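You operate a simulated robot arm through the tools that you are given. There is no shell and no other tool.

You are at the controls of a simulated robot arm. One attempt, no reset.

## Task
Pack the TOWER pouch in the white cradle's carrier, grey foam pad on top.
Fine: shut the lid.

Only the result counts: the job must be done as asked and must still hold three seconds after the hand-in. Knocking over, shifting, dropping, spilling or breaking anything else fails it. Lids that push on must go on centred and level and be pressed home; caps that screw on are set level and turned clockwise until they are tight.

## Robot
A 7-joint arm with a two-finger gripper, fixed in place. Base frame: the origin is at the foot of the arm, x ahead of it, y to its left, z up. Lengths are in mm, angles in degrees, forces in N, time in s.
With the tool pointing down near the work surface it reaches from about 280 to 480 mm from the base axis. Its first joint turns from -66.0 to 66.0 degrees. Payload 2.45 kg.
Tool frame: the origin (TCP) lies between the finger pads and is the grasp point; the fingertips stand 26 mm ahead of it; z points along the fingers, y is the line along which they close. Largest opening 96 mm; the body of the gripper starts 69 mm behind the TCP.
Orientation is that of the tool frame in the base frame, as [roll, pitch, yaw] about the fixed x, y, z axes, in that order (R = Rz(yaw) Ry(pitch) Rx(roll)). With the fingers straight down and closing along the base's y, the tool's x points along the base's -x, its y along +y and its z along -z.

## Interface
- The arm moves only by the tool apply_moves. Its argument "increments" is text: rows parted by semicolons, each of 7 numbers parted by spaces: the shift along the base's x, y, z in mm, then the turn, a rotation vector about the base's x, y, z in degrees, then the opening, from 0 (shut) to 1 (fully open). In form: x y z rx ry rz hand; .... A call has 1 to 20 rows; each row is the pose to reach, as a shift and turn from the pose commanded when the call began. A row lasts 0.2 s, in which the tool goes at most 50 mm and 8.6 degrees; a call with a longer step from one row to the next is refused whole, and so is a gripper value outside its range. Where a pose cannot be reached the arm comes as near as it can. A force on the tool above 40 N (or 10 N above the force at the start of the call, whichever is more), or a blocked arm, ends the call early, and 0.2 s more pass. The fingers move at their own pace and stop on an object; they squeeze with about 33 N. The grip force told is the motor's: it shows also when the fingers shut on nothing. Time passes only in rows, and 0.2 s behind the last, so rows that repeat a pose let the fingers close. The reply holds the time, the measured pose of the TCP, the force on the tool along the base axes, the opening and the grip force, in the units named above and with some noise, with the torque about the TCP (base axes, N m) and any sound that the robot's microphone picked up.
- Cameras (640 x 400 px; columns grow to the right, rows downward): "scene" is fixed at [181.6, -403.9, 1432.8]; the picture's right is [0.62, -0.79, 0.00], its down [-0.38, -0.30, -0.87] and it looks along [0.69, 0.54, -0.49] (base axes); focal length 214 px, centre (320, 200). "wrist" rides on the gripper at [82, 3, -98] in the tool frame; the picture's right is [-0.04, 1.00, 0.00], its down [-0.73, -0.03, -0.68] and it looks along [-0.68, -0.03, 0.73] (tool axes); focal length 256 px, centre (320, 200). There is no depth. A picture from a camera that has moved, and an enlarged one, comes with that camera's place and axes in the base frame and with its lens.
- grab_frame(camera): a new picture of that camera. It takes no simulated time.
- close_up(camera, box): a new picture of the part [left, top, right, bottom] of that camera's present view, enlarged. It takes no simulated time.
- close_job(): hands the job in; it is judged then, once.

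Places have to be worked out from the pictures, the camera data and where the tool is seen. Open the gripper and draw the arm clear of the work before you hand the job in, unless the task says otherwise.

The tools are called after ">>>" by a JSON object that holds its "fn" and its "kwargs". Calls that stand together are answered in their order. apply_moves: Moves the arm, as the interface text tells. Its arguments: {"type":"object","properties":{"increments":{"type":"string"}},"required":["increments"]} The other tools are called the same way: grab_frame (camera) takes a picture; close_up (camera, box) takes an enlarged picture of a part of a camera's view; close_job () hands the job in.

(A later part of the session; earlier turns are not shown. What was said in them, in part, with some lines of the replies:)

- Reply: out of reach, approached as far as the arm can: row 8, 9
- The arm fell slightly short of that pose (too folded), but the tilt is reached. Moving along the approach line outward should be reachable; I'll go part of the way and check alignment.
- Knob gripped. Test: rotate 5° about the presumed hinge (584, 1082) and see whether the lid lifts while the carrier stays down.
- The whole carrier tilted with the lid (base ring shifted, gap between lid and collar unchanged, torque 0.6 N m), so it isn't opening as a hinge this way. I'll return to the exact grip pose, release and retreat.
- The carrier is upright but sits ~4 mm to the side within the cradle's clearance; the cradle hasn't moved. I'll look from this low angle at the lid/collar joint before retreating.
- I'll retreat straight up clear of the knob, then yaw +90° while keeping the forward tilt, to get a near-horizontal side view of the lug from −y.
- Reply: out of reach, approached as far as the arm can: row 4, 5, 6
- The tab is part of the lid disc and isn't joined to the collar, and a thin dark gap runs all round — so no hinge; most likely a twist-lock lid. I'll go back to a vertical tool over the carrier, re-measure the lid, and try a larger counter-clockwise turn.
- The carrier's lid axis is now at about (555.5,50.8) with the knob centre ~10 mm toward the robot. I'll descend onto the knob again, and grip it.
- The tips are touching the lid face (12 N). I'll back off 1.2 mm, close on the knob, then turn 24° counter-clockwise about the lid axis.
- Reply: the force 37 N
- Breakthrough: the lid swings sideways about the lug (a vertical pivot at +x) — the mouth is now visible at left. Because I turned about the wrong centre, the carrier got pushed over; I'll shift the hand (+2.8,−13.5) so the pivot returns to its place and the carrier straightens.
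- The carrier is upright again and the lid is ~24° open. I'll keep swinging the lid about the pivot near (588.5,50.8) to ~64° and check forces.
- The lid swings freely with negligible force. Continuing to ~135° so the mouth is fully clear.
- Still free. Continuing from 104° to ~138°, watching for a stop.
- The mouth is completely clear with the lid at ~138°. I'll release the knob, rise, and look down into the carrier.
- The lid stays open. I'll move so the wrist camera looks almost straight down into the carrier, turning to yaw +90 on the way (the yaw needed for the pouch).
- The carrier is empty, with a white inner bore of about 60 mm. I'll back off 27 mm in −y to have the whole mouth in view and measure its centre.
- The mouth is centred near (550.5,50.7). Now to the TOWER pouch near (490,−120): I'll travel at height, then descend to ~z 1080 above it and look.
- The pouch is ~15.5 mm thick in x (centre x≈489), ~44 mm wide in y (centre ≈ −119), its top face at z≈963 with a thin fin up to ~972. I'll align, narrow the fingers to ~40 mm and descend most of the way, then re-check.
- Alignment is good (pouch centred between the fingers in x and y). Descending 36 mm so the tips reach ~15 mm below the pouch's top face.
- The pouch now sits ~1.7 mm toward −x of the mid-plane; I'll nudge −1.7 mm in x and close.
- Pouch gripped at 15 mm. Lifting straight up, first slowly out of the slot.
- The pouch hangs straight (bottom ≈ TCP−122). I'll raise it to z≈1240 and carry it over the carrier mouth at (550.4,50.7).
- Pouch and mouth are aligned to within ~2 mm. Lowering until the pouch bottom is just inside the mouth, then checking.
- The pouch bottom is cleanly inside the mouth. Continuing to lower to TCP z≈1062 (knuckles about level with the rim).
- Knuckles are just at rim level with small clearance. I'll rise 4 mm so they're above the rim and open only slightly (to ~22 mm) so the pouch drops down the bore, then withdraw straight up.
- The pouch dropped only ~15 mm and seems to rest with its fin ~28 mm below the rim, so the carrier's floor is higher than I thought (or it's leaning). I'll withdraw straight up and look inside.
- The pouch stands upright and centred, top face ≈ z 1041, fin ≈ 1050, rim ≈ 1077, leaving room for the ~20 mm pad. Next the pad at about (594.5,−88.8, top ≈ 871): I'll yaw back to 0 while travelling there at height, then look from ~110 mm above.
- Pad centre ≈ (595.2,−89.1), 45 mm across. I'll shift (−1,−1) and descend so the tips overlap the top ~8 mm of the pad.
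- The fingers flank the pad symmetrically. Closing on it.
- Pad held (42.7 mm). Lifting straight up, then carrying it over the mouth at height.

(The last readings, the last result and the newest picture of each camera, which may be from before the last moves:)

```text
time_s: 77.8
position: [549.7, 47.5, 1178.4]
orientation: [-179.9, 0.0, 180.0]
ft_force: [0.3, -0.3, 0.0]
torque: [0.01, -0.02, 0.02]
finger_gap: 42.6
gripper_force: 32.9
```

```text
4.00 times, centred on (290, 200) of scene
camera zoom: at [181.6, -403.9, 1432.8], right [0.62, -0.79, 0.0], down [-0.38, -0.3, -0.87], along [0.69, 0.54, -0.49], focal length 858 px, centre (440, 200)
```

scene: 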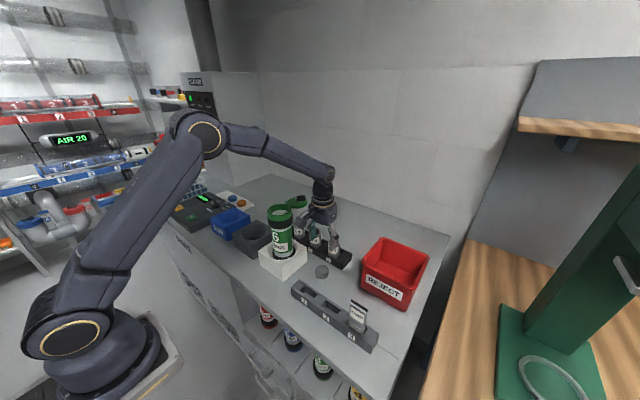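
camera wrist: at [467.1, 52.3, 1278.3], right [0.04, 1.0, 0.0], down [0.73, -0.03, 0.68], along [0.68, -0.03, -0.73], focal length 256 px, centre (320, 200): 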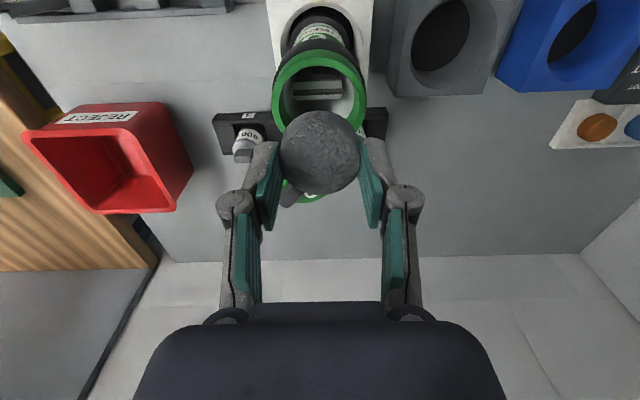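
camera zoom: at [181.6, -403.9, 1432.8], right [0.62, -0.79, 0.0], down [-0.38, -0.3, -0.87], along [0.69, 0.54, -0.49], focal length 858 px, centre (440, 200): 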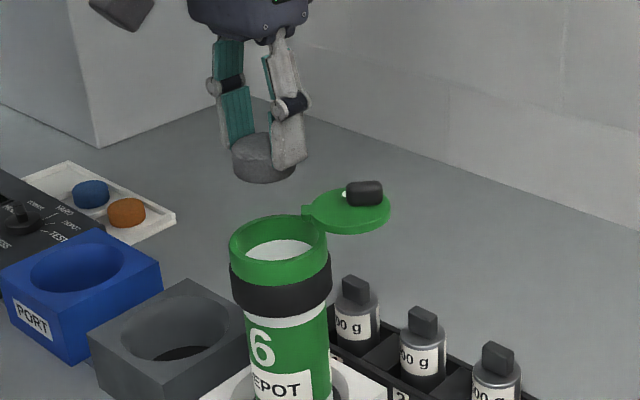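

Zooming in to measure mouth, fin and pad alignment.

>>> {"fn": "close_up", "kwargs": {"camera": "wrist", "box": [256, 40, 384, 200]}}

>>> {"fn": "close_up", "kwargs": {"camera": "wrist", "box": [270, 40, 370, 110]}}

```text
2.50 times, centred on (320, 120) of wrist
camera zoom: at [467.1, 52.3, 1278.3], right [0.04, 1.0, 0.0], down [0.73, -0.03, 0.68], along [0.68, -0.03, -0.73], focal length 640 px, centre (320, 400)
```

zoom: 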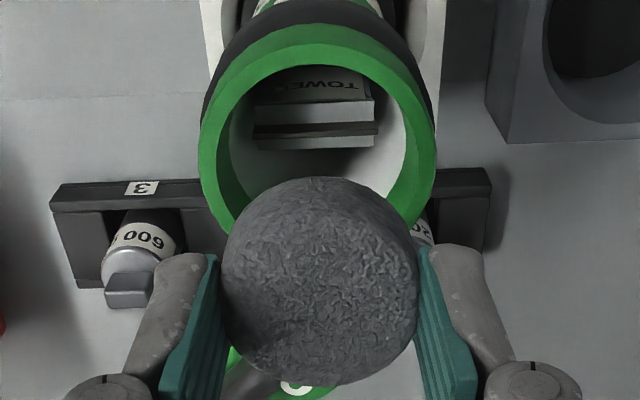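

```text
5.71 times, centred on (320, 75) of wrist
camera zoom: at [467.1, 52.3, 1278.3], right [0.04, 1.0, 0.0], down [0.73, -0.03, 0.68], along [0.68, -0.03, -0.73], focal length 1463 px, centre (320, 914)
```

zoom: 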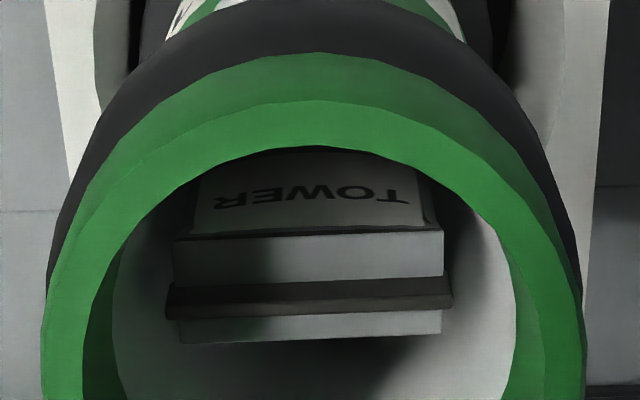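

Accounting for the view's depth bias, the pad needs +2.6 in x and −1 in y to centre over the pouch's fin and bore. I'll apply that and lower until the fingertips are ~3 mm above the rim, with the pad's lower half inside the mouth.

>>> {"fn": "apply_moves", "kwargs": {"increments": "2.6 -1 -15 0 0 0 0.2; 2.6 -1 -35 0 0 0 0.2; 2.6 -1 -52 0 0 0 0.2; 2.6 -1 -64 0 0 0 0.2; 2.6 -1 -70 0 0 0 0.2; 2.6 -1 -70 0 0 0 0.2"}}

>>> {"fn": "close_up", "kwargs": {"camera": "wrist", "box": [240, 80, 400, 220]}}

>>> {"fn": "close_up", "kwargs": {"camera": "scene", "box": [256, 190, 312, 225]}}

```text
time_s: 79.2
position: [553.8, 46.8, 1109.2]
orientation: [180.0, 0.0, 179.9]
ft_force: [-0.7, -0.3, -0.2]
torque: [-0.02, -0.01, 0.02]
finger_gap: 42.9
gripper_force: 32.9
```

```text
2.86 times, centred on (320, 150) of wrist
camera zoom: at [470.6, 51.7, 1207.9], right [0.04, 1.0, 0.0], down [0.73, -0.03, 0.68], along [0.68, -0.03, -0.73], focal length 731 px, centre (320, 343)
```

zoom: 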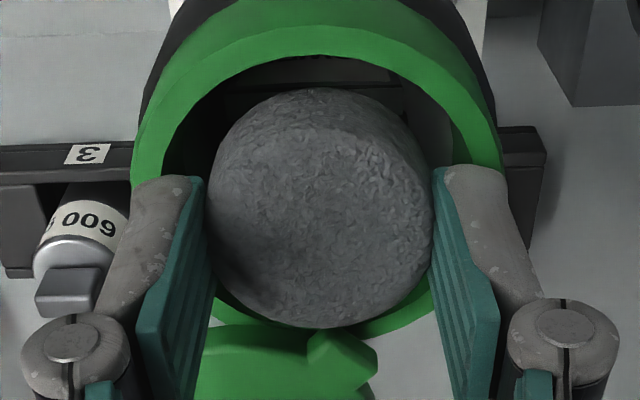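

```text
11.43 times, centred on (284, 208) of scene
camera zoom: at [181.6, -403.9, 1432.8], right [0.62, -0.79, 0.0], down [-0.38, -0.3, -0.87], along [0.69, 0.54, -0.49], focal length 2451 px, centre (731, 114)
```

zoom: 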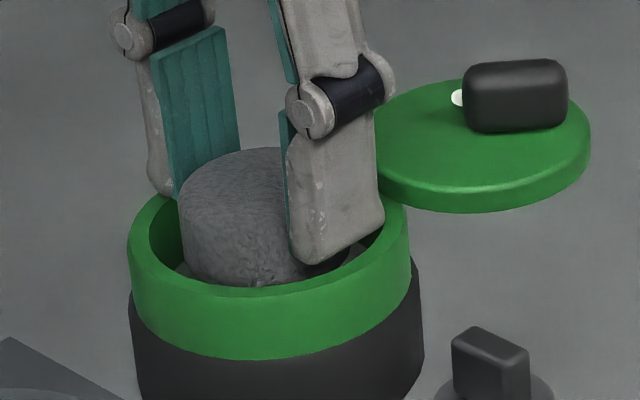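

The pad's lower part is inside the mouth and centred. Lowering 3 mm more, then releasing.

>>> {"fn": "apply_moves", "kwargs": {"increments": "-0.4 0 -1.5 0 0 0 0.2; -0.4 0 -3 0 0 0 0.2; -0.4 0 -3 0 0 0 0.5; -0.4 0 -3 0 0 0 0.58; -0.4 0 -3 0 0 0 0.58; -0.4 0 -3 0 0 0 0.58"}}

>>> {"fn": "close_up", "kwargs": {"camera": "wrist", "box": [240, 80, 400, 220]}}

>>> {"fn": "close_up", "kwargs": {"camera": "scene", "box": [256, 190, 312, 225]}}

```text
time_s: 80.6
position: [553.1, 47.4, 1105.9]
orientation: [-180.0, 0.1, 180.0]
ft_force: [-0.6, 0.7, -0.2]
torque: [0.01, 0.01, 0.03]
finger_gap: 56.0
gripper_force: 0.0
```

```text
2.86 times, centred on (320, 150) of wrist
camera zoom: at [470.1, 51.5, 1205.0], right [0.04, 1.0, 0.0], down [0.73, -0.03, 0.68], along [0.68, -0.03, -0.73], focal length 731 px, centre (320, 343)
```

zoom: 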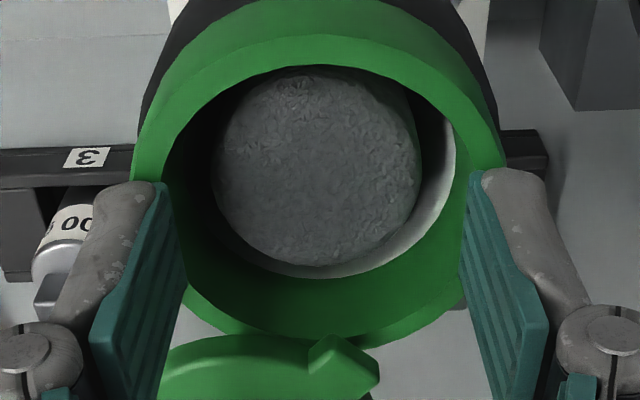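

```text
11.43 times, centred on (284, 208) of scene
camera zoom: at [181.6, -403.9, 1432.8], right [0.62, -0.79, 0.0], down [-0.38, -0.3, -0.87], along [0.69, 0.54, -0.49], focal length 2451 px, centre (731, 114)
```

zoom: 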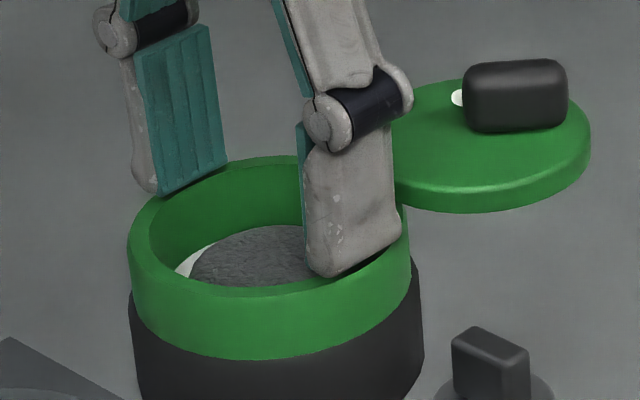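

The pad dropped in level, below the rim. I'll withdraw straight up and inspect.

>>> {"fn": "apply_moves", "kwargs": {"increments": "0 0 15 0 0 0 0.58; 0 0 45 0 0 0 0.58; 0 0 85 0 0 0 0.6; 0 0 85 0 0 0 0.6"}}

>>> {"fn": "close_up", "kwargs": {"camera": "wrist", "box": [250, 40, 390, 160]}}

>>> {"fn": "close_up", "kwargs": {"camera": "scene", "box": [256, 190, 312, 225]}}

>>> {"fn": "grab_frame", "kwargs": {"camera": "wrist"}}

```text
time_s: 81.6
position: [550.7, 46.9, 1192.8]
orientation: [-180.0, 0.0, 180.0]
ft_force: [0.5, 0.1, -0.5]
torque: [-0.02, 0.03, -0.04]
finger_gap: 57.8
gripper_force: 0.1
```

```text
3.33 times, centred on (320, 100) of wrist
camera zoom: at [469.1, 52.0, 1291.0], right [0.04, 1.0, 0.0], down [0.73, -0.03, 0.68], along [0.68, -0.03, -0.73], focal length 853 px, centre (320, 533)
```

zoom: 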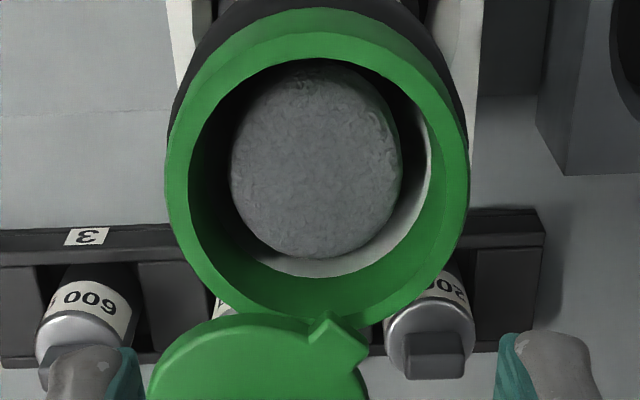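

```text
11.43 times, centred on (284, 208) of scene
camera zoom: at [181.6, -403.9, 1432.8], right [0.62, -0.79, 0.0], down [-0.38, -0.3, -0.87], along [0.69, 0.54, -0.49], focal length 2451 px, centre (731, 114)
```

zoom: 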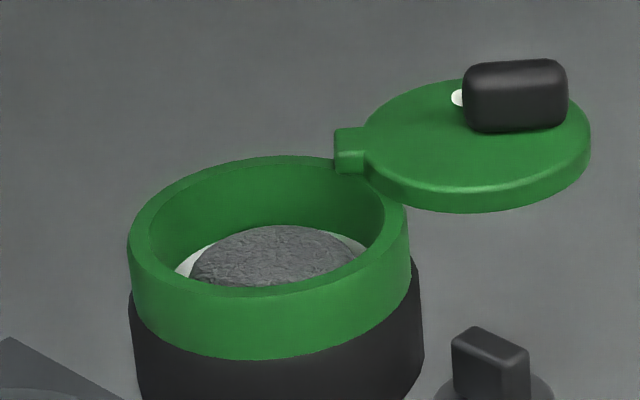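

```text
taken
camera wrist: at [469.1, 52.0, 1291.0], right [0.04, 1.0, 0.0], down [0.73, -0.03, 0.68], along [0.68, -0.03, -0.73], focal length 256 px, centre (320, 200)
```

wrist: 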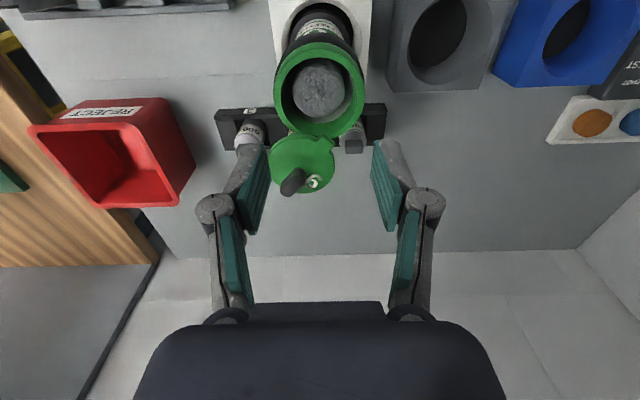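

The pad lies flat on the pouch with its top ~15 mm below the rim. Now to close the lid: I'll yaw to +138° and go above the lid's knob near (620,22).

>>> {"fn": "apply_moves", "kwargs": {"increments": "4 -2 0 0 0 8.2 0.5; 8 -3 0 0 0 16.4 0.45; 12 -5 0 0 0 24.6 0.4; 16 -6 0 0 0 32.8 0.4; 20 -8 0 0 0 41 0.4; 24 -10 0 0 0 49.2 0.4; 28 -11 0 0 0 57.4 0.4; 32 -13 0 0 0 65.6 0.4; 37 -14 0 0 0 73.8 0.4; 41 -16 0 0 0 82 0.4; 45 -18 0 0 0 90.2 0.4; 49 -19 0 0 0 98.4 0.4; 53 -21 0 0 0 106.6 0.4; 57 -22 0 0 0 114.8 0.4; 61 -24 0 0 0 123 0.4; 65 -26 0 0 0 131 0.4; 69 -27.3 0 0 0 138 0.4; 69 -27.3 0 0 0 138 0.4"}}

>>> {"fn": "grab_frame", "kwargs": {"camera": "wrist"}}

>>> {"fn": "close_up", "kwargs": {"camera": "wrist", "box": [250, 40, 390, 180]}}

```text
time_s: 85.4
position: [621.5, 20.4, 1191.3]
orientation: [-180.0, 0.0, -41.9]
ft_force: [0.0, 0.4, 1.0]
torque: [0.05, -0.01, -0.04]
finger_gap: 38.5
gripper_force: 0.0
```

```text
taken
camera wrist: at [678.6, -35.9, 1290.0], right [-0.7, -0.72, 0.0], down [-0.53, 0.51, 0.68], along [-0.49, 0.47, -0.73], focal length 256 px, centre (320, 200)
```

wrist: 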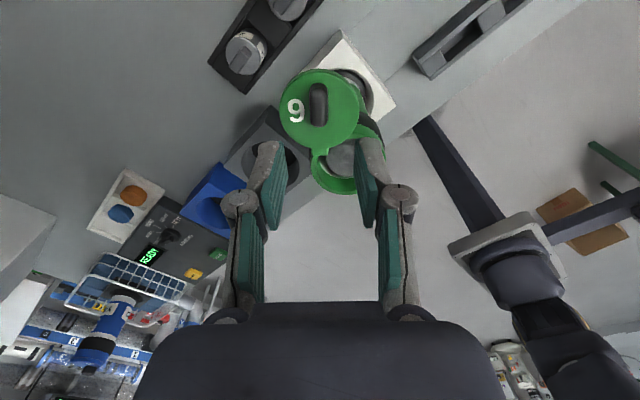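

```text
2.86 times, centred on (320, 110) of wrist
camera zoom: at [678.6, -35.9, 1290.0], right [-0.7, -0.72, 0.0], down [-0.53, 0.51, 0.68], along [-0.49, 0.47, -0.73], focal length 731 px, centre (320, 457)
```

zoom: 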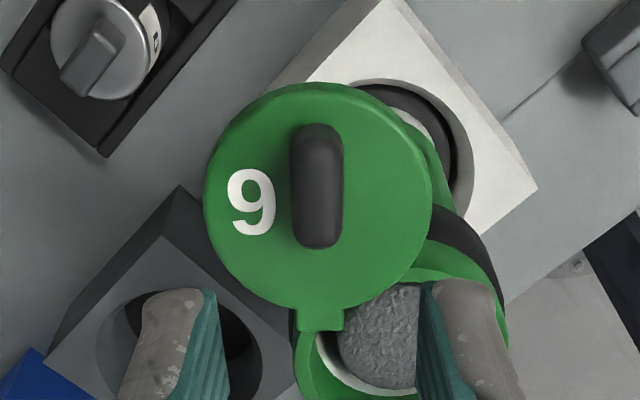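

The knob is ~1 mm off the mid-plane. I'll correct by (+0.85,+0.85), descend onto it and grip.

>>> {"fn": "apply_moves", "kwargs": {"increments": "0.8 0.8 -25 0 0 0 0.4; 0.8 0.8 -50 0 0 0 0.4; 0.8 0.8 -66 0 0 0 0.4; 0.8 0.8 -74.5 0 0 0 0.4; 0.8 0.8 -74.5 0 0 0 0.4"}}

>>> {"fn": "close_up", "kwargs": {"camera": "wrist", "box": [250, 80, 390, 220]}}

```text
time_s: 86.6
position: [622.5, 20.7, 1116.6]
orientation: [180.0, 0.1, -42.0]
ft_force: [0.2, 0.1, -0.5]
torque: [-0.03, 0.02, -0.01]
finger_gap: 38.3
gripper_force: 0.1
```

```text
2.86 times, centred on (320, 150) of wrist
camera zoom: at [680.1, -35.6, 1215.4], right [-0.7, -0.72, 0.0], down [-0.53, 0.51, 0.68], along [-0.49, 0.47, -0.73], focal length 731 px, centre (320, 343)
```

zoom: 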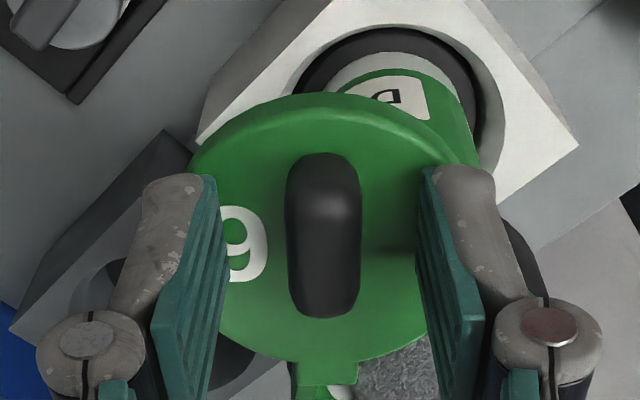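

Aligned with no contact. Closing on the knob.

>>> {"fn": "apply_moves", "kwargs": {"increments": "0 0 0 0 0 0 0.25; 0 0 0 0 0 0 0.1; 0 0 0 0 0 0 0; 0 0 0 0 0 0 0; 0 0 0 0 0 0 0"}}

>>> {"fn": "close_up", "kwargs": {"camera": "scene", "box": [248, 192, 328, 272]}}

```text
time_s: 87.8
position: [621.6, 20.0, 1116.5]
orientation: [180.0, -0.1, -42.1]
ft_force: [0.0, 0.0, -0.2]
torque: [0.0, -0.06, -0.02]
finger_gap: 13.2
gripper_force: 32.8
```

```text
5.00 times, centred on (288, 232) of scene
camera zoom: at [181.6, -403.9, 1432.8], right [0.62, -0.79, 0.0], down [-0.38, -0.3, -0.87], along [0.69, 0.54, -0.49], focal length 1072 px, centre (480, 40)
```

zoom: 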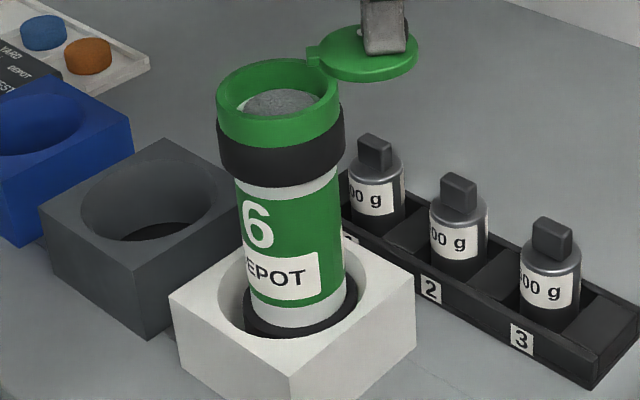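

Gripped. I'll swing the lid back along the same arc (pivot ≈ 588.5,50.8), from 138° to 50°, watching the forces.

>>> {"fn": "apply_moves", "kwargs": {"increments": "-4.3 -4.2 0 0 0 -8 0; -9.2 -7.7 0 0 0 -16 0; -14.5 -10.5 0 0 0 -24 0; -20.1 -12.6 0 0 0 -32 0; -26 -13.8 0 0 0 -40 0; -31.9 -14.2 0 0 0 -48 0; -31.9 -14.2 0 0 0 -48 0"}}

>>> {"fn": "close_up", "kwargs": {"camera": "scene", "box": [248, 192, 328, 272]}}

```text
time_s: 89.4
position: [590.3, 6.0, 1115.4]
orientation: [-179.9, 0.0, -90.1]
ft_force: [-1.2, -0.3, 0.1]
torque: [-0.11, 0.06, 0.03]
finger_gap: 13.0
gripper_force: 33.0
```

```text
5.00 times, centred on (288, 232) of scene
camera zoom: at [181.6, -403.9, 1432.8], right [0.62, -0.79, 0.0], down [-0.38, -0.3, -0.87], along [0.69, 0.54, -0.49], focal length 1072 px, centre (480, 40)
```

zoom: 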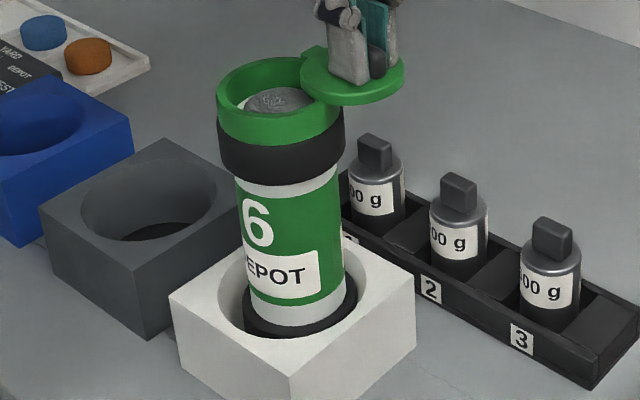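

Smooth with low force. Continuing from 90° to 42°.

>>> {"fn": "apply_moves", "kwargs": {"increments": "-6 0.4 0 0 0 -8 0; -11.9 1.7 0 0 0 -16 0; -17.5 3.7 0 0 0 -24 0; -22.8 6.5 0 0 0 -32 0; -27.6 10.1 0 0 0 -40 0; -32 14.2 0 0 0 -48 0; -32 14.2 0 0 0 -48 0"}}

>>> {"fn": "close_up", "kwargs": {"camera": "scene", "box": [248, 192, 328, 272]}}

>>> {"fn": "close_up", "kwargs": {"camera": "scene", "box": [256, 185, 312, 220]}}

```text
time_s: 91.0
position: [558.2, 20.4, 1117.4]
orientation: [180.0, 0.0, -138.1]
ft_force: [-4.5, -0.7, 9.7]
torque: [-0.34, 0.51, 0.05]
finger_gap: 13.4
gripper_force: 32.8
```

```text
5.00 times, centred on (288, 232) of scene
camera zoom: at [181.3, -404.0, 1432.8], right [0.62, -0.79, 0.0], down [-0.38, -0.3, -0.87], along [0.69, 0.54, -0.49], focal length 1072 px, centre (480, 40)
```

zoom: 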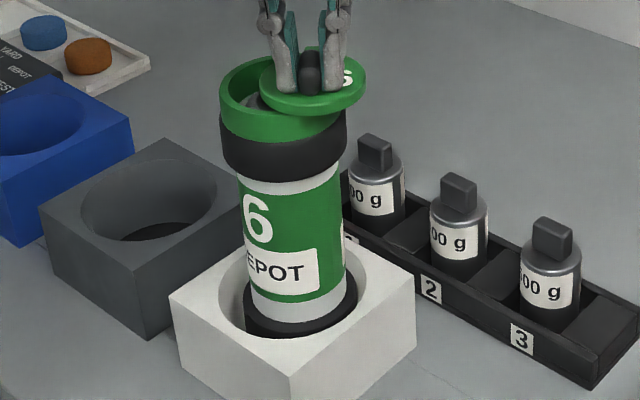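

```text
11.43 times, centred on (284, 202) of scene
camera zoom: at [181.3, -404.0, 1432.8], right [0.62, -0.79, 0.0], down [-0.38, -0.3, -0.87], along [0.69, 0.54, -0.49], focal length 2451 px, centre (731, 171)
```

zoom: 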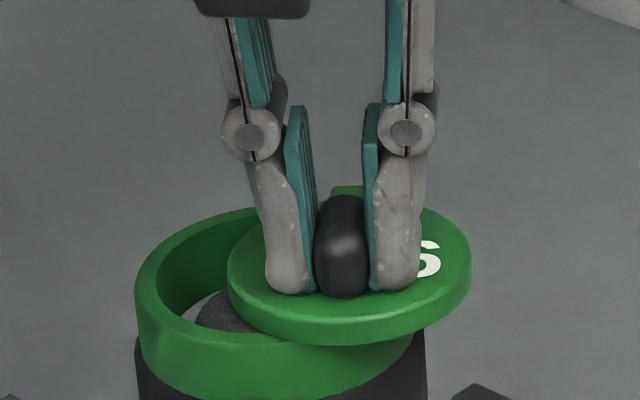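

Forces have built up a little (−4.5 N in x, +9.7 N in z), meaning my arc radius is slightly short and I'm pushing the carrier toward +x. I'll relax by moving −3 mm in x and re-read.

>>> {"fn": "apply_moves", "kwargs": {"increments": "-1.5 0 0.2 0 0 0 0; -3 0 0.4 0 0 0 0; -3 0 0.4 0 0 0 0"}}

>>> {"fn": "close_up", "kwargs": {"camera": "scene", "box": [248, 192, 328, 272]}}

```text
time_s: 91.8
position: [556.8, 21.5, 1116.5]
orientation: [-180.0, 0.1, -138.0]
ft_force: [1.1, 2.3, 2.2]
torque: [0.48, -0.45, 0.0]
finger_gap: 13.0
gripper_force: 33.1
```

```text
5.00 times, centred on (288, 232) of scene
camera zoom: at [181.6, -403.9, 1432.8], right [0.62, -0.79, 0.0], down [-0.38, -0.3, -0.87], along [0.69, 0.54, -0.49], focal length 1072 px, centre (480, 40)
```

zoom: 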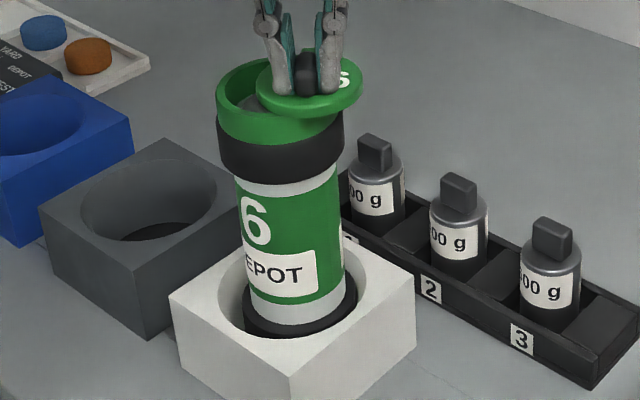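

Forces relaxed. Refit: pivot ≈ (588,51.3), radius ≈ 44.6. Continuing to 18°.

>>> {"fn": "apply_moves", "kwargs": {"increments": "-3.2 4.9 0 0 0 -8 0; -6.3 10.3 0 0 0 -16 0; -8.7 16 0 0 0 -24 0; -8.7 16 0 0 0 -24 0"}}

>>> {"fn": "close_up", "kwargs": {"camera": "scene", "box": [248, 192, 328, 272]}}

>>> {"fn": "close_up", "kwargs": {"camera": "scene", "box": [256, 185, 312, 220]}}

>>> {"fn": "grab_frame", "kwargs": {"camera": "wrist"}}

```text
time_s: 92.8
position: [546.9, 34.7, 1117.0]
orientation: [-180.0, -0.1, -162.1]
ft_force: [0.0, 0.5, 0.0]
torque: [0.02, 0.01, 0.03]
finger_gap: 13.3
gripper_force: 32.9
```

```text
5.00 times, centred on (288, 232) of scene
camera zoom: at [181.7, -403.9, 1432.8], right [0.62, -0.79, 0.0], down [-0.38, -0.3, -0.87], along [0.69, 0.54, -0.49], focal length 1072 px, centre (480, 40)
```

zoom: 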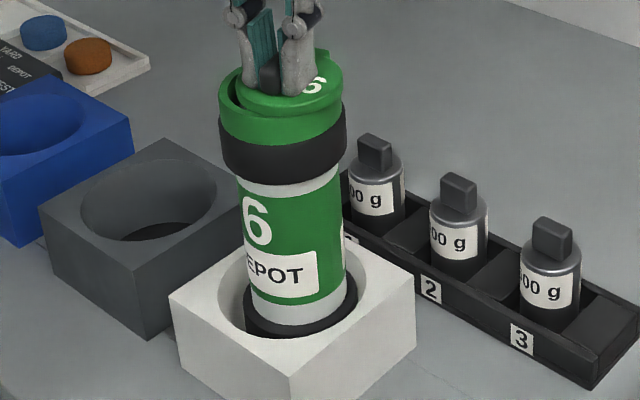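

```text
11.43 times, centred on (284, 202) of scene
camera zoom: at [181.7, -403.9, 1432.8], right [0.62, -0.79, 0.0], down [-0.38, -0.3, -0.87], along [0.69, 0.54, -0.49], focal length 2451 px, centre (731, 171)
```

zoom: 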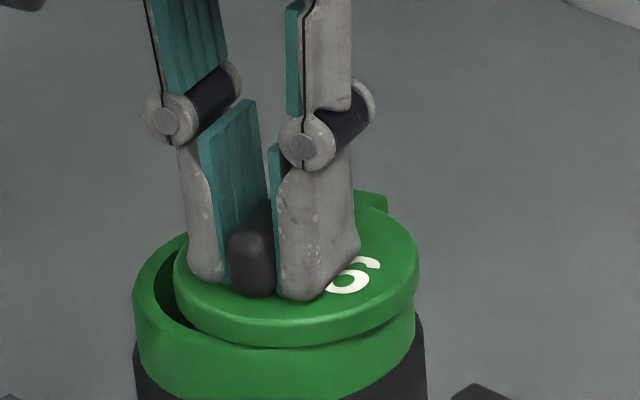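

```text
taken
camera wrist: at [467.3, 14.7, 1215.8], right [-0.27, 0.96, 0.0], down [0.71, 0.2, 0.68], along [0.65, 0.18, -0.74], focal length 256 px, centre (320, 200)
```

wrist: 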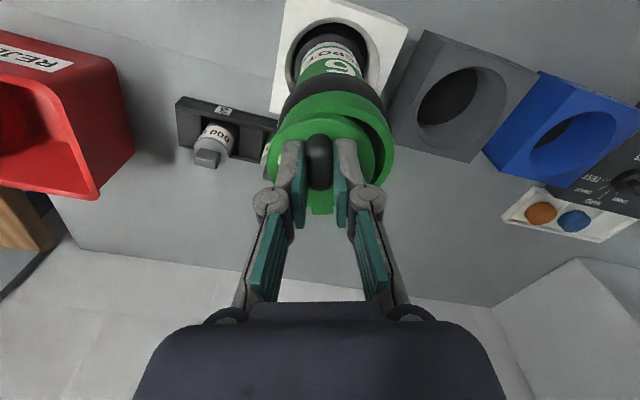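

Nearly closed with zero force. Continuing to ~8° and checking concentricity.

>>> {"fn": "apply_moves", "kwargs": {"increments": "-0.8 3 0 0 0 -4 0; -1.5 6 0 0 0 -8 0; -1.7 7.6 0 0 0 -10 0; -1.7 7.6 0 0 0 -10 0"}}

>>> {"fn": "close_up", "kwargs": {"camera": "scene", "box": [256, 185, 312, 220]}}

>>> {"fn": "close_up", "kwargs": {"camera": "wrist", "box": [250, 60, 410, 220]}}

>>> {"fn": "close_up", "kwargs": {"camera": "scene", "box": [248, 192, 328, 272]}}

```text
time_s: 93.8
position: [544.3, 45.7, 1117.2]
orientation: [-180.0, 0.1, -172.1]
ft_force: [-0.2, 0.8, -0.7]
torque: [0.02, 0.05, -0.01]
finger_gap: 13.2
gripper_force: 33.2
```

```text
11.43 times, centred on (284, 202) of scene
camera zoom: at [181.7, -403.9, 1432.8], right [0.62, -0.79, 0.0], down [-0.38, -0.3, -0.87], along [0.69, 0.54, -0.49], focal length 2451 px, centre (731, 171)
```

zoom: 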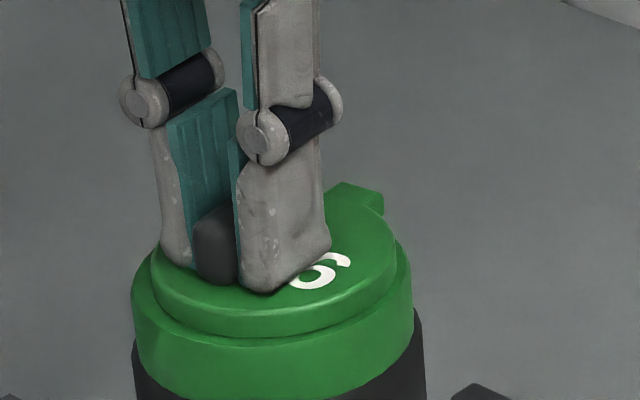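

```text
2.50 times, centred on (330, 140) of wrist
camera zoom: at [462.8, 37.6, 1216.4], right [-0.1, 1.0, 0.0], down [0.73, 0.07, 0.68], along [0.68, 0.07, -0.73], focal length 640 px, centre (295, 350)
```

zoom: 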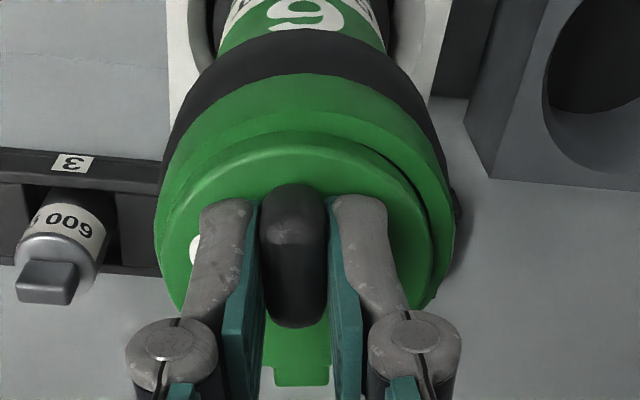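

```text
5.00 times, centred on (288, 232) of scene
camera zoom: at [181.7, -403.9, 1432.8], right [0.62, -0.79, 0.0], down [-0.38, -0.3, -0.87], along [0.69, 0.54, -0.49], focal length 1072 px, centre (480, 40)
```

zoom: 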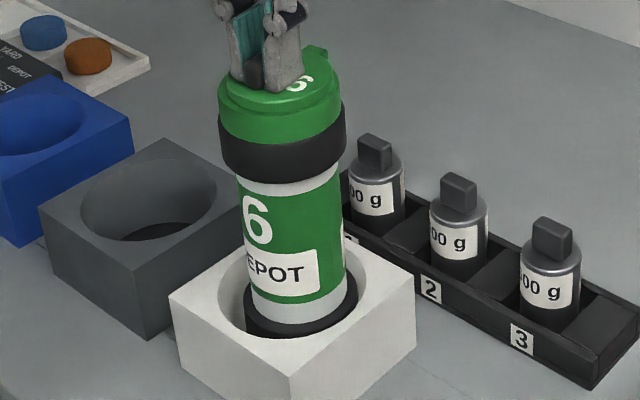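

Only ~2 mm of offset remains (small gap on the +y side). Turning another 4° toward closed in small steps, watching for a stop/click.

>>> {"fn": "apply_moves", "kwargs": {"increments": "-0.1 0.8 0 0 0 -1 0; -0.2 1.6 0 0 0 -2 0; -0.3 2.3 0 0 0 -3 0; -0.3 3.1 0 0 0 -4 0; -0.3 3.1 0 0 0 -4 0"}}

>>> {"fn": "close_up", "kwargs": {"camera": "scene", "box": [256, 185, 312, 220]}}

>>> {"fn": "close_up", "kwargs": {"camera": "wrist", "box": [250, 60, 410, 220]}}

>>> {"fn": "close_up", "kwargs": {"camera": "scene", "box": [250, 225, 330, 275]}}

```text
time_s: 95.0
position: [543.9, 46.8, 1117.3]
orientation: [180.0, 0.0, -176.0]
ft_force: [0.6, -0.4, -1.1]
torque: [-0.02, 0.07, -0.01]
finger_gap: 12.9
gripper_force: 32.9
```

```text
11.43 times, centred on (284, 202) of scene
camera zoom: at [181.7, -403.9, 1432.8], right [0.62, -0.79, 0.0], down [-0.38, -0.3, -0.87], along [0.69, 0.54, -0.49], focal length 2451 px, centre (731, 171)
```

zoom: 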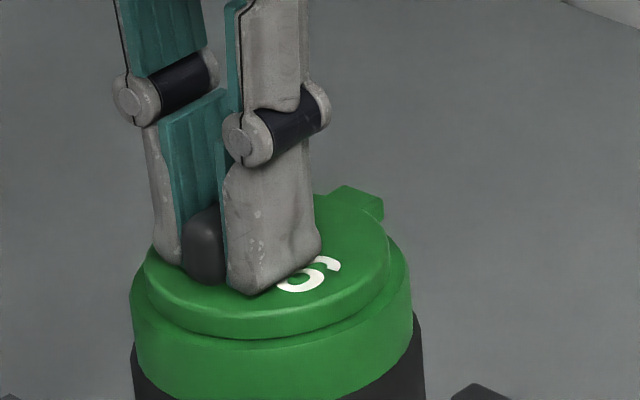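

```text
2.50 times, centred on (330, 140) of wrist
camera zoom: at [461.5, 45.7, 1215.8], right [-0.03, 1.0, 0.0], down [0.73, 0.02, 0.68], along [0.68, 0.02, -0.73], focal length 640 px, centre (295, 350)
```

zoom: 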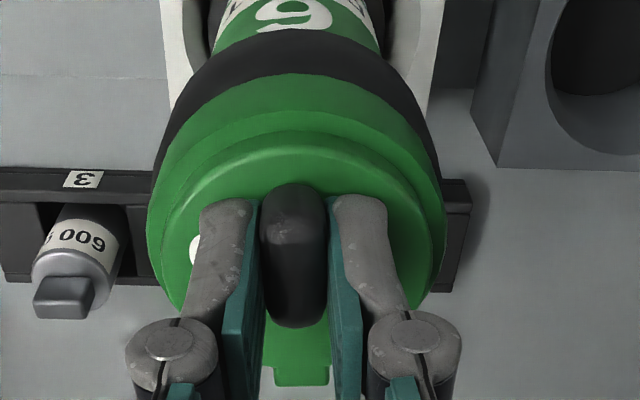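

```text
8.00 times, centred on (290, 250) of scene
camera zoom: at [181.7, -403.9, 1432.8], right [0.62, -0.79, 0.0], down [-0.38, -0.3, -0.87], along [0.69, 0.54, -0.49], focal length 1716 px, centre (560, -200)
```

zoom: 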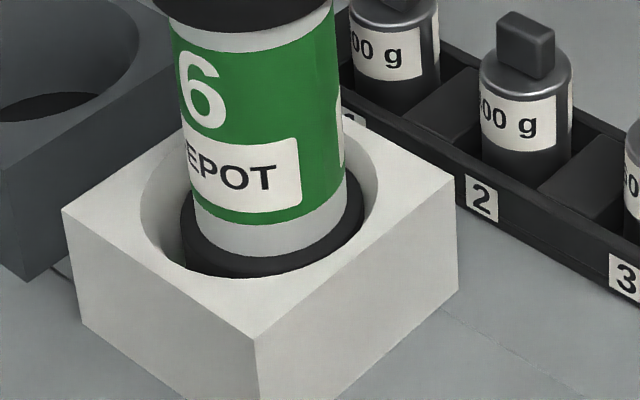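

The lid now looks concentric. I'll zoom in to compare the left/right steps between disc and collar precisely.

>>> {"fn": "close_up", "kwargs": {"camera": "wrist", "box": [276, 100, 372, 160]}}

>>> {"fn": "close_up", "kwargs": {"camera": "scene", "box": [264, 192, 296, 212]}}

```text
6.67 times, centred on (324, 130) of wrist
camera zoom: at [461.5, 45.7, 1215.8], right [-0.03, 1.0, 0.0], down [0.73, 0.02, 0.68], along [0.68, 0.02, -0.73], focal length 1707 px, centre (293, 667)
```

zoom: 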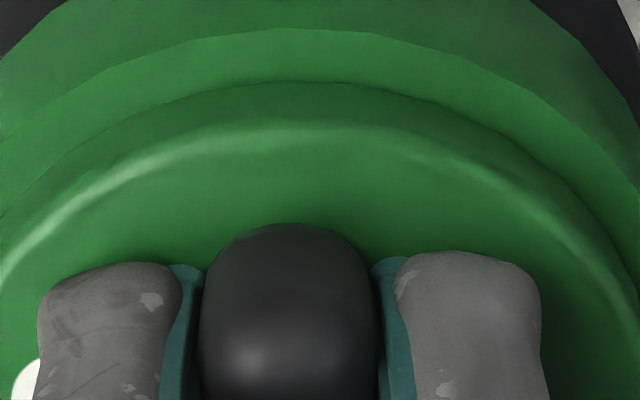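

```text
16.00 times, centred on (280, 202) of scene
camera zoom: at [181.7, -403.9, 1432.8], right [0.62, -0.79, 0.0], down [-0.38, -0.3, -0.87], along [0.69, 0.54, -0.49], focal length 3432 px, centre (960, 168)
```

zoom: 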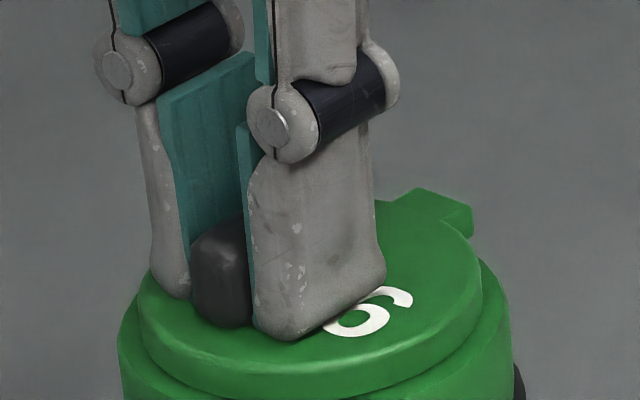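

Disc-to-collar steps (20/30 px) match the original closed picture (20/29 px). I'll press 2° further toward closed to see whether it is against its stop.

>>> {"fn": "apply_moves", "kwargs": {"increments": "0 0.8 0 0 0 -1 0; 0 1.6 0 0 0 -2 0; 0 1.6 0 0 0 -2 0"}}

>>> {"fn": "close_up", "kwargs": {"camera": "scene", "box": [264, 192, 296, 212]}}

>>> {"fn": "close_up", "kwargs": {"camera": "scene", "box": [250, 225, 330, 275]}}

```text
time_s: 95.8
position: [544.8, 49.0, 1116.8]
orientation: [180.0, 0.0, -178.0]
ft_force: [-0.2, 0.0, -1.8]
torque: [0.05, 0.05, 0.0]
finger_gap: 12.9
gripper_force: 33.6
```

```text
16.00 times, centred on (280, 202) of scene
camera zoom: at [181.7, -403.9, 1432.8], right [0.62, -0.79, 0.0], down [-0.38, -0.3, -0.87], along [0.69, 0.54, -0.49], focal length 3432 px, centre (960, 168)
```

zoom: 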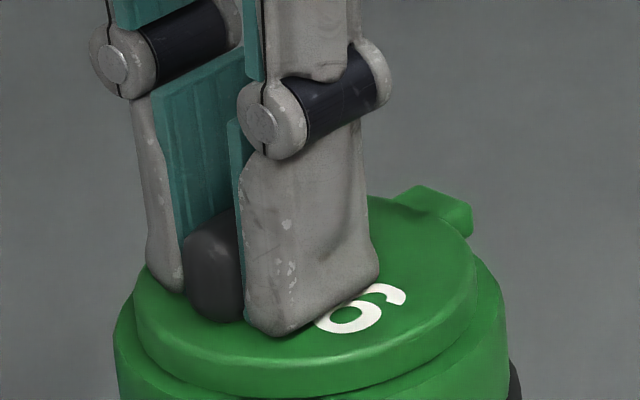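

```text
8.00 times, centred on (290, 250) of scene
camera zoom: at [181.7, -403.9, 1432.8], right [0.62, -0.79, 0.0], down [-0.38, -0.3, -0.87], along [0.69, 0.54, -0.49], focal length 1716 px, centre (560, -200)
```

zoom: 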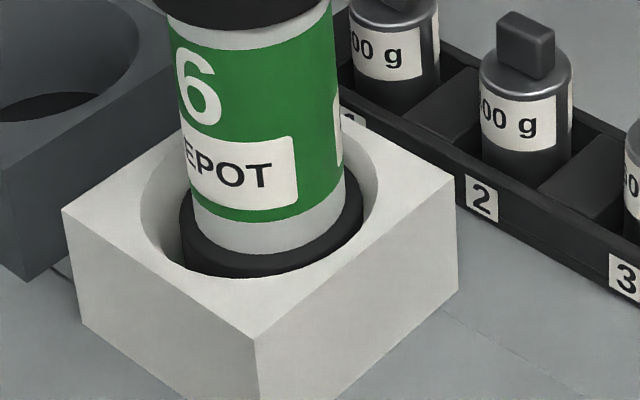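

The lid and carrier now turn together with unchanged concentric steps — the lid is at its closed stop. The hand is carrying ~1.8 N of carrier weight, so I'll lower ~1.5 mm until the carrier is fully seated.

>>> {"fn": "apply_moves", "kwargs": {"increments": "0 0 -0.6 0 0 0 0; 0 0 -1.2 0 0 0 0; 0 0 -1.2 0 0 0 0"}}

```text
time_s: 96.6
position: [544.5, 48.9, 1115.2]
orientation: [180.0, 0.0, -178.0]
ft_force: [-3.4, -0.6, 14.1]
torque: [-0.02, 0.73, 0.02]
finger_gap: 13.3
gripper_force: 33.0
```

Seated (14 N). I'll ease 0.5 mm and turn a further 4° in the closing direction about the pivot, so the lid is pushed firmly onto its stop while the base has some friction.

>>> {"fn": "apply_moves", "kwargs": {"increments": "0 0 0.5 0 0 0 0; 0 0.8 0.5 0 0 -1 0; 0 1.6 0.5 0 0 -2 0; 0 2.3 0.5 0 0 -3 0; 0 3.1 0.5 0 0 -4 0; 0 3.1 0.5 0 0 -4 0"}}

>>> {"fn": "close_up", "kwargs": {"camera": "scene", "box": [264, 192, 296, 212]}}

>>> {"fn": "close_up", "kwargs": {"camera": "scene", "box": [250, 225, 330, 275]}}

```text
time_s: 98.0
position: [545.1, 51.5, 1116.9]
orientation: [180.0, 0.1, 178.1]
ft_force: [-2.7, -1.2, 15.8]
torque: [-0.03, 0.07, 0.14]
finger_gap: 13.4
gripper_force: 33.1
```

```text
16.00 times, centred on (280, 202) of scene
camera zoom: at [181.3, -404.0, 1432.8], right [0.62, -0.79, 0.0], down [-0.38, -0.3, -0.87], along [0.69, 0.54, -0.49], focal length 3432 px, centre (960, 168)
```

zoom: 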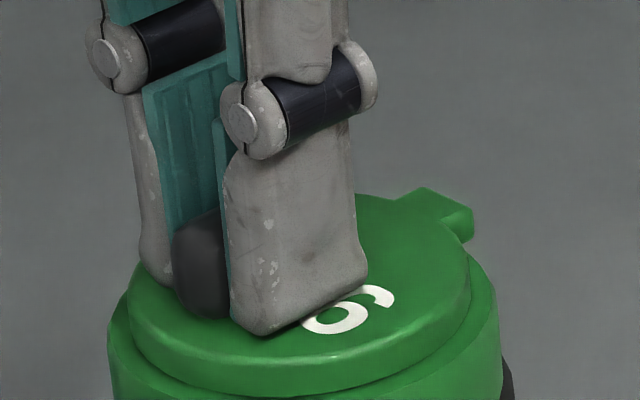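

```text
8.00 times, centred on (290, 250) of scene
camera zoom: at [181.3, -404.0, 1432.8], right [0.62, -0.79, 0.0], down [-0.38, -0.3, -0.87], along [0.69, 0.54, -0.49], focal length 1716 px, centre (560, -200)
```

zoom: 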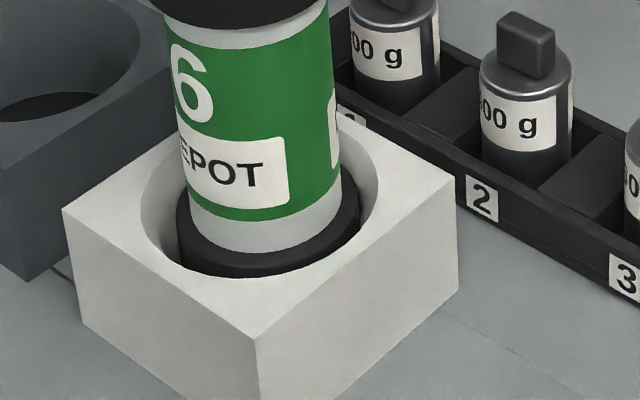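

Under 0.14 N m closing torque the lid no longer moves relative to the carrier (steps still 21/30 px) — it's home against its stop. Easing off the pressure and releasing the knob.

>>> {"fn": "apply_moves", "kwargs": {"increments": "0 0 0.5 0 0 0 0; 0 0 0.5 0 0 0 0.05; 0 0 0.5 0 0 0 0.2; 0 0 0.5 0 0 0 0.35; 0 0 0.5 0 0 0 0.35"}}

>>> {"fn": "close_up", "kwargs": {"camera": "scene", "box": [264, 192, 296, 212]}}

>>> {"fn": "close_up", "kwargs": {"camera": "wrist", "box": [250, 60, 410, 220]}}

```text
time_s: 99.2
position: [543.9, 51.3, 1116.2]
orientation: [180.0, 0.0, 178.0]
ft_force: [1.0, -0.2, 0.1]
torque: [0.01, 0.0, 0.01]
finger_gap: 33.5
gripper_force: 0.1
```

```text
16.00 times, centred on (280, 202) of scene
camera zoom: at [181.6, -403.9, 1432.8], right [0.62, -0.79, 0.0], down [-0.38, -0.3, -0.87], along [0.69, 0.54, -0.49], focal length 3432 px, centre (960, 168)
```

zoom: 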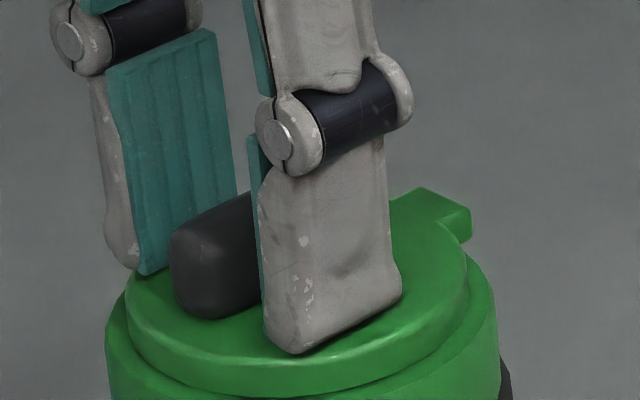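

```text
2.50 times, centred on (330, 140) of wrist
camera zoom: at [461.7, 59.1, 1215.5], right [0.07, 1.0, 0.0], down [0.73, -0.06, 0.68], along [0.68, -0.05, -0.73], focal length 640 px, centre (295, 350)
```

zoom: 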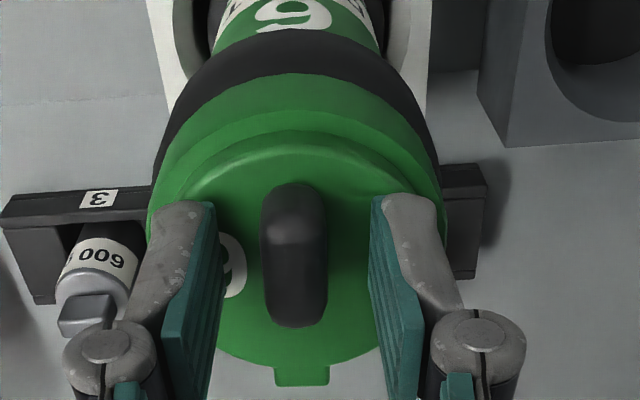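

Released with the lid still in place. Rising straight up and backing off toward the robot for a final inspection.

>>> {"fn": "apply_moves", "kwargs": {"increments": "0 0 10 0 0 0 0.35; 0 0 35 0 0 0 0.4; 0 0 75 0 0 0 0.5; 0 0 110 0 0 0 0.6; 0 0 140 0 0 0 0.6; -30 -5 140 0 0 0 0.6; -60 -10 140 0 0 0 0.6; -60 -10 140 0 0 0 0.6"}}

>>> {"fn": "grab_frame", "kwargs": {"camera": "wrist"}}

>>> {"fn": "grab_frame", "kwargs": {"camera": "scene"}}

>>> {"fn": "close_up", "kwargs": {"camera": "scene", "box": [256, 195, 312, 230]}}

>>> {"fn": "close_up", "kwargs": {"camera": "scene", "box": [250, 225, 330, 275]}}

```text
time_s: 101.0
position: [484.5, 40.5, 1257.8]
orientation: [-180.0, -0.1, 178.0]
ft_force: [-0.6, -0.7, 0.3]
torque: [0.0, 0.0, 0.0]
finger_gap: 57.7
gripper_force: 0.0
```

```text
taken
camera wrist: at [402.7, 47.4, 1355.5], right [0.07, 1.0, 0.0], down [0.73, -0.05, 0.68], along [0.68, -0.05, -0.73], focal length 256 px, centre (320, 200)
```

wrist: 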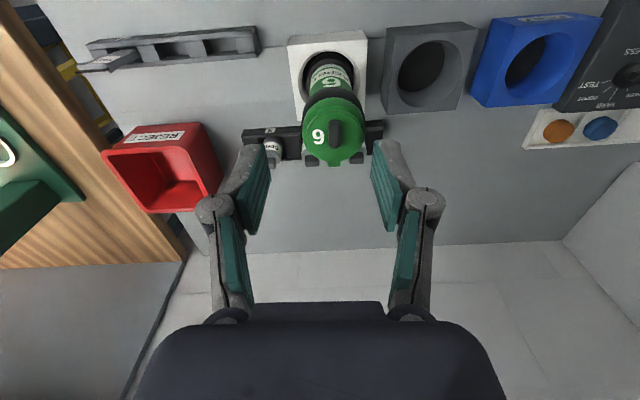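

```text
taken
```

scene: 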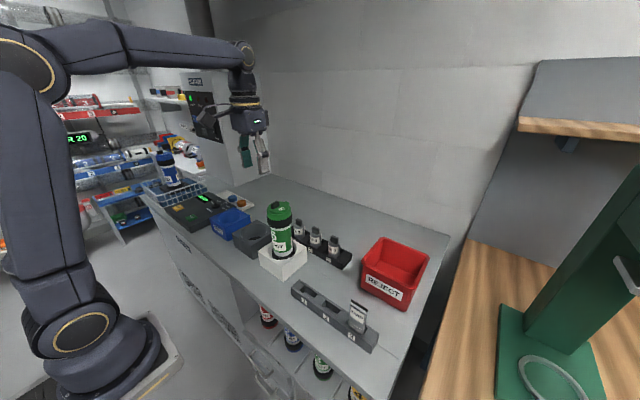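

```text
11.43 times, centred on (284, 212) of scene
camera zoom: at [181.6, -403.9, 1432.8], right [0.62, -0.79, 0.0], down [-0.38, -0.3, -0.87], along [0.69, 0.54, -0.49], focal length 2451 px, centre (731, 57)
```

zoom: 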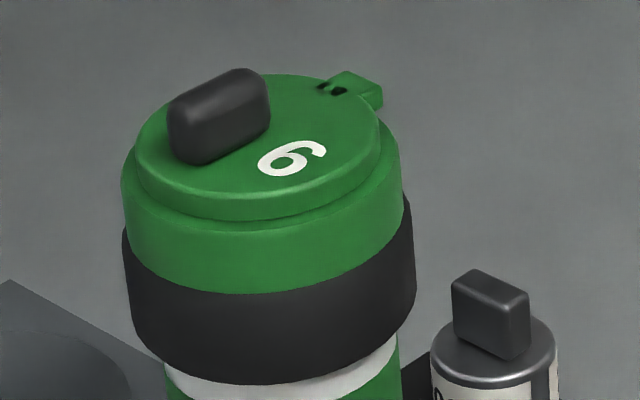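

```text
8.00 times, centred on (290, 250) of scene
camera zoom: at [181.6, -403.9, 1432.8], right [0.62, -0.79, 0.0], down [-0.38, -0.3, -0.87], along [0.69, 0.54, -0.49], focal length 1716 px, centre (560, -200)
```

zoom: 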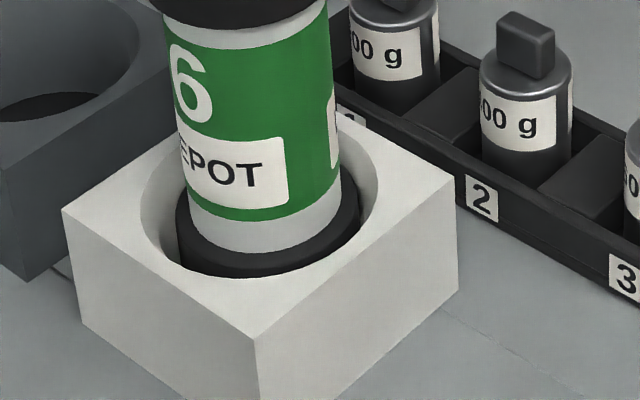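

Everything looks in order: lid closed, carrier upright in the white cradle, TOWER slot empty, YARD pouch, weights and bin untouched. A final close look at the lid from above and the surroundings.

>>> {"fn": "close_up", "kwargs": {"camera": "wrist", "box": [285, 80, 381, 170]}}

>>> {"fn": "close_up", "kwargs": {"camera": "scene", "box": [240, 190, 400, 290]}}

>>> {"fn": "close_up", "kwargs": {"camera": "scene", "box": [280, 250, 440, 350]}}

```text
4.44 times, centred on (333, 125) of wrist
camera zoom: at [402.7, 47.4, 1355.5], right [0.07, 1.0, 0.0], down [0.73, -0.05, 0.68], along [0.68, -0.05, -0.73], focal length 1138 px, centre (262, 533)
```

zoom: 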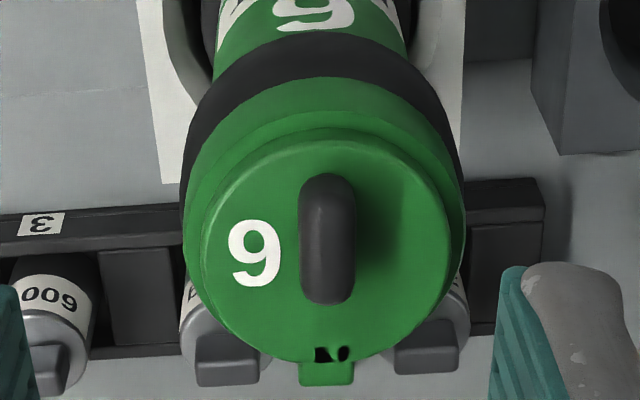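

```text
4.00 times, centred on (320, 240) of scene
camera zoom: at [181.6, -403.9, 1432.8], right [0.62, -0.79, 0.0], down [-0.38, -0.3, -0.87], along [0.69, 0.54, -0.49], focal length 858 px, centre (320, 40)
```

zoom: 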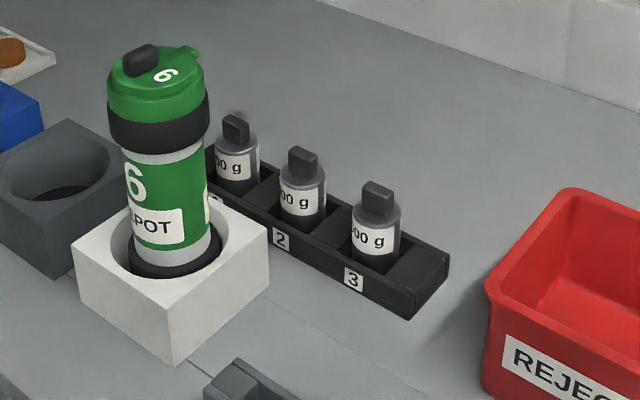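

```text
4.00 times, centred on (360, 300) of scene
camera zoom: at [181.6, -403.9, 1432.8], right [0.62, -0.79, 0.0], down [-0.38, -0.3, -0.87], along [0.69, 0.54, -0.49], focal length 858 px, centre (160, -200)
```

zoom: 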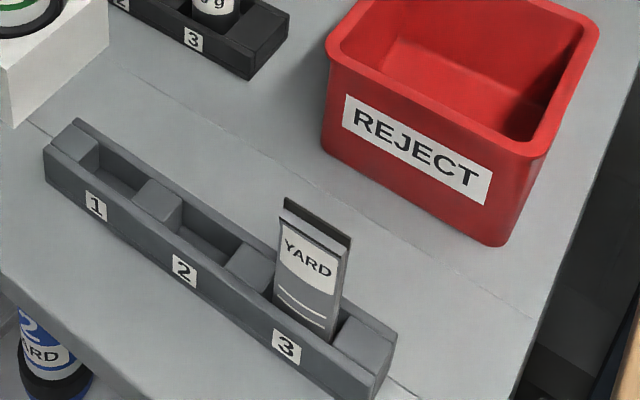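

Lid and collar are concentric and everything else is undisturbed. I'll draw the arm back toward its starting pose with the gripper open, then hand in.

>>> {"fn": "apply_moves", "kwargs": {"increments": "-22 -20 25 0 0 0 0.7; -45 -45 50 0 0 0 0.9; -68 -72 75 0 0 0 1; -90 -100 95 0 0 0 1; -112 -128 95 0 0 0 1; -135 -158 95 0 0 0 1; -135 -158 95 0 0 0 1"}}

>>> {"fn": "close_up", "kwargs": {"camera": "scene", "box": [248, 192, 328, 272]}}

```text
time_s: 102.6
position: [350.8, -118.0, 1352.6]
orientation: [180.0, 0.0, 178.0]
ft_force: [-0.4, 0.3, 0.2]
torque: [-0.01, 0.0, -0.01]
finger_gap: 96.1
gripper_force: 0.0
```

```text
5.00 times, centred on (288, 232) of scene
camera zoom: at [181.6, -403.9, 1432.8], right [0.62, -0.79, 0.0], down [-0.38, -0.3, -0.87], along [0.69, 0.54, -0.49], focal length 1072 px, centre (480, 40)
```

zoom: 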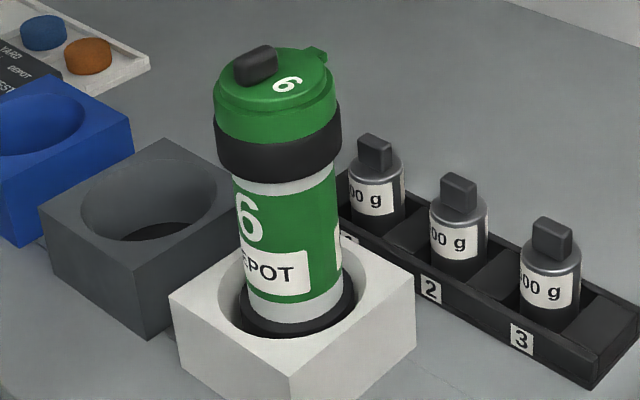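

The carrier is upright in the white cradle with the pouch and pad inside and the lid shut. The arm is clear with the gripper open, and nothing else has moved, so I'm handing in.

>>> {"fn": "close_job", "kwargs": {}}

```text
The job is handed in.
```

I packed the TOWER pouch in the white cradle's carrier, laid the grey foam pad on top, shut the lid and handed the job in. I don't have the verdict yet.

- **Pouch:** It stands upright on the carrier's floor. I let it fall about 15 mm at the end because the gripper's knuckles were too wide to go deeper into the bore.
- **Pad:** It lies flat on the pouch, about 15 mm below the rim.
- **Lid:** It swings sideways on a pivot rather than lifting off. It is closed against its stop and did not move under a further closing turn. I heard no click when it closed or opened.
- **Carrier:** It is upright in the cradle, about 5 mm further from the robot than at the start. My first tries at the lid lifted and turned it slightly before I found how it opens.

The other pouch, the weights, the bin and the cradles look untouched in the final pictures. The arm is back near its starting position with the gripper open.
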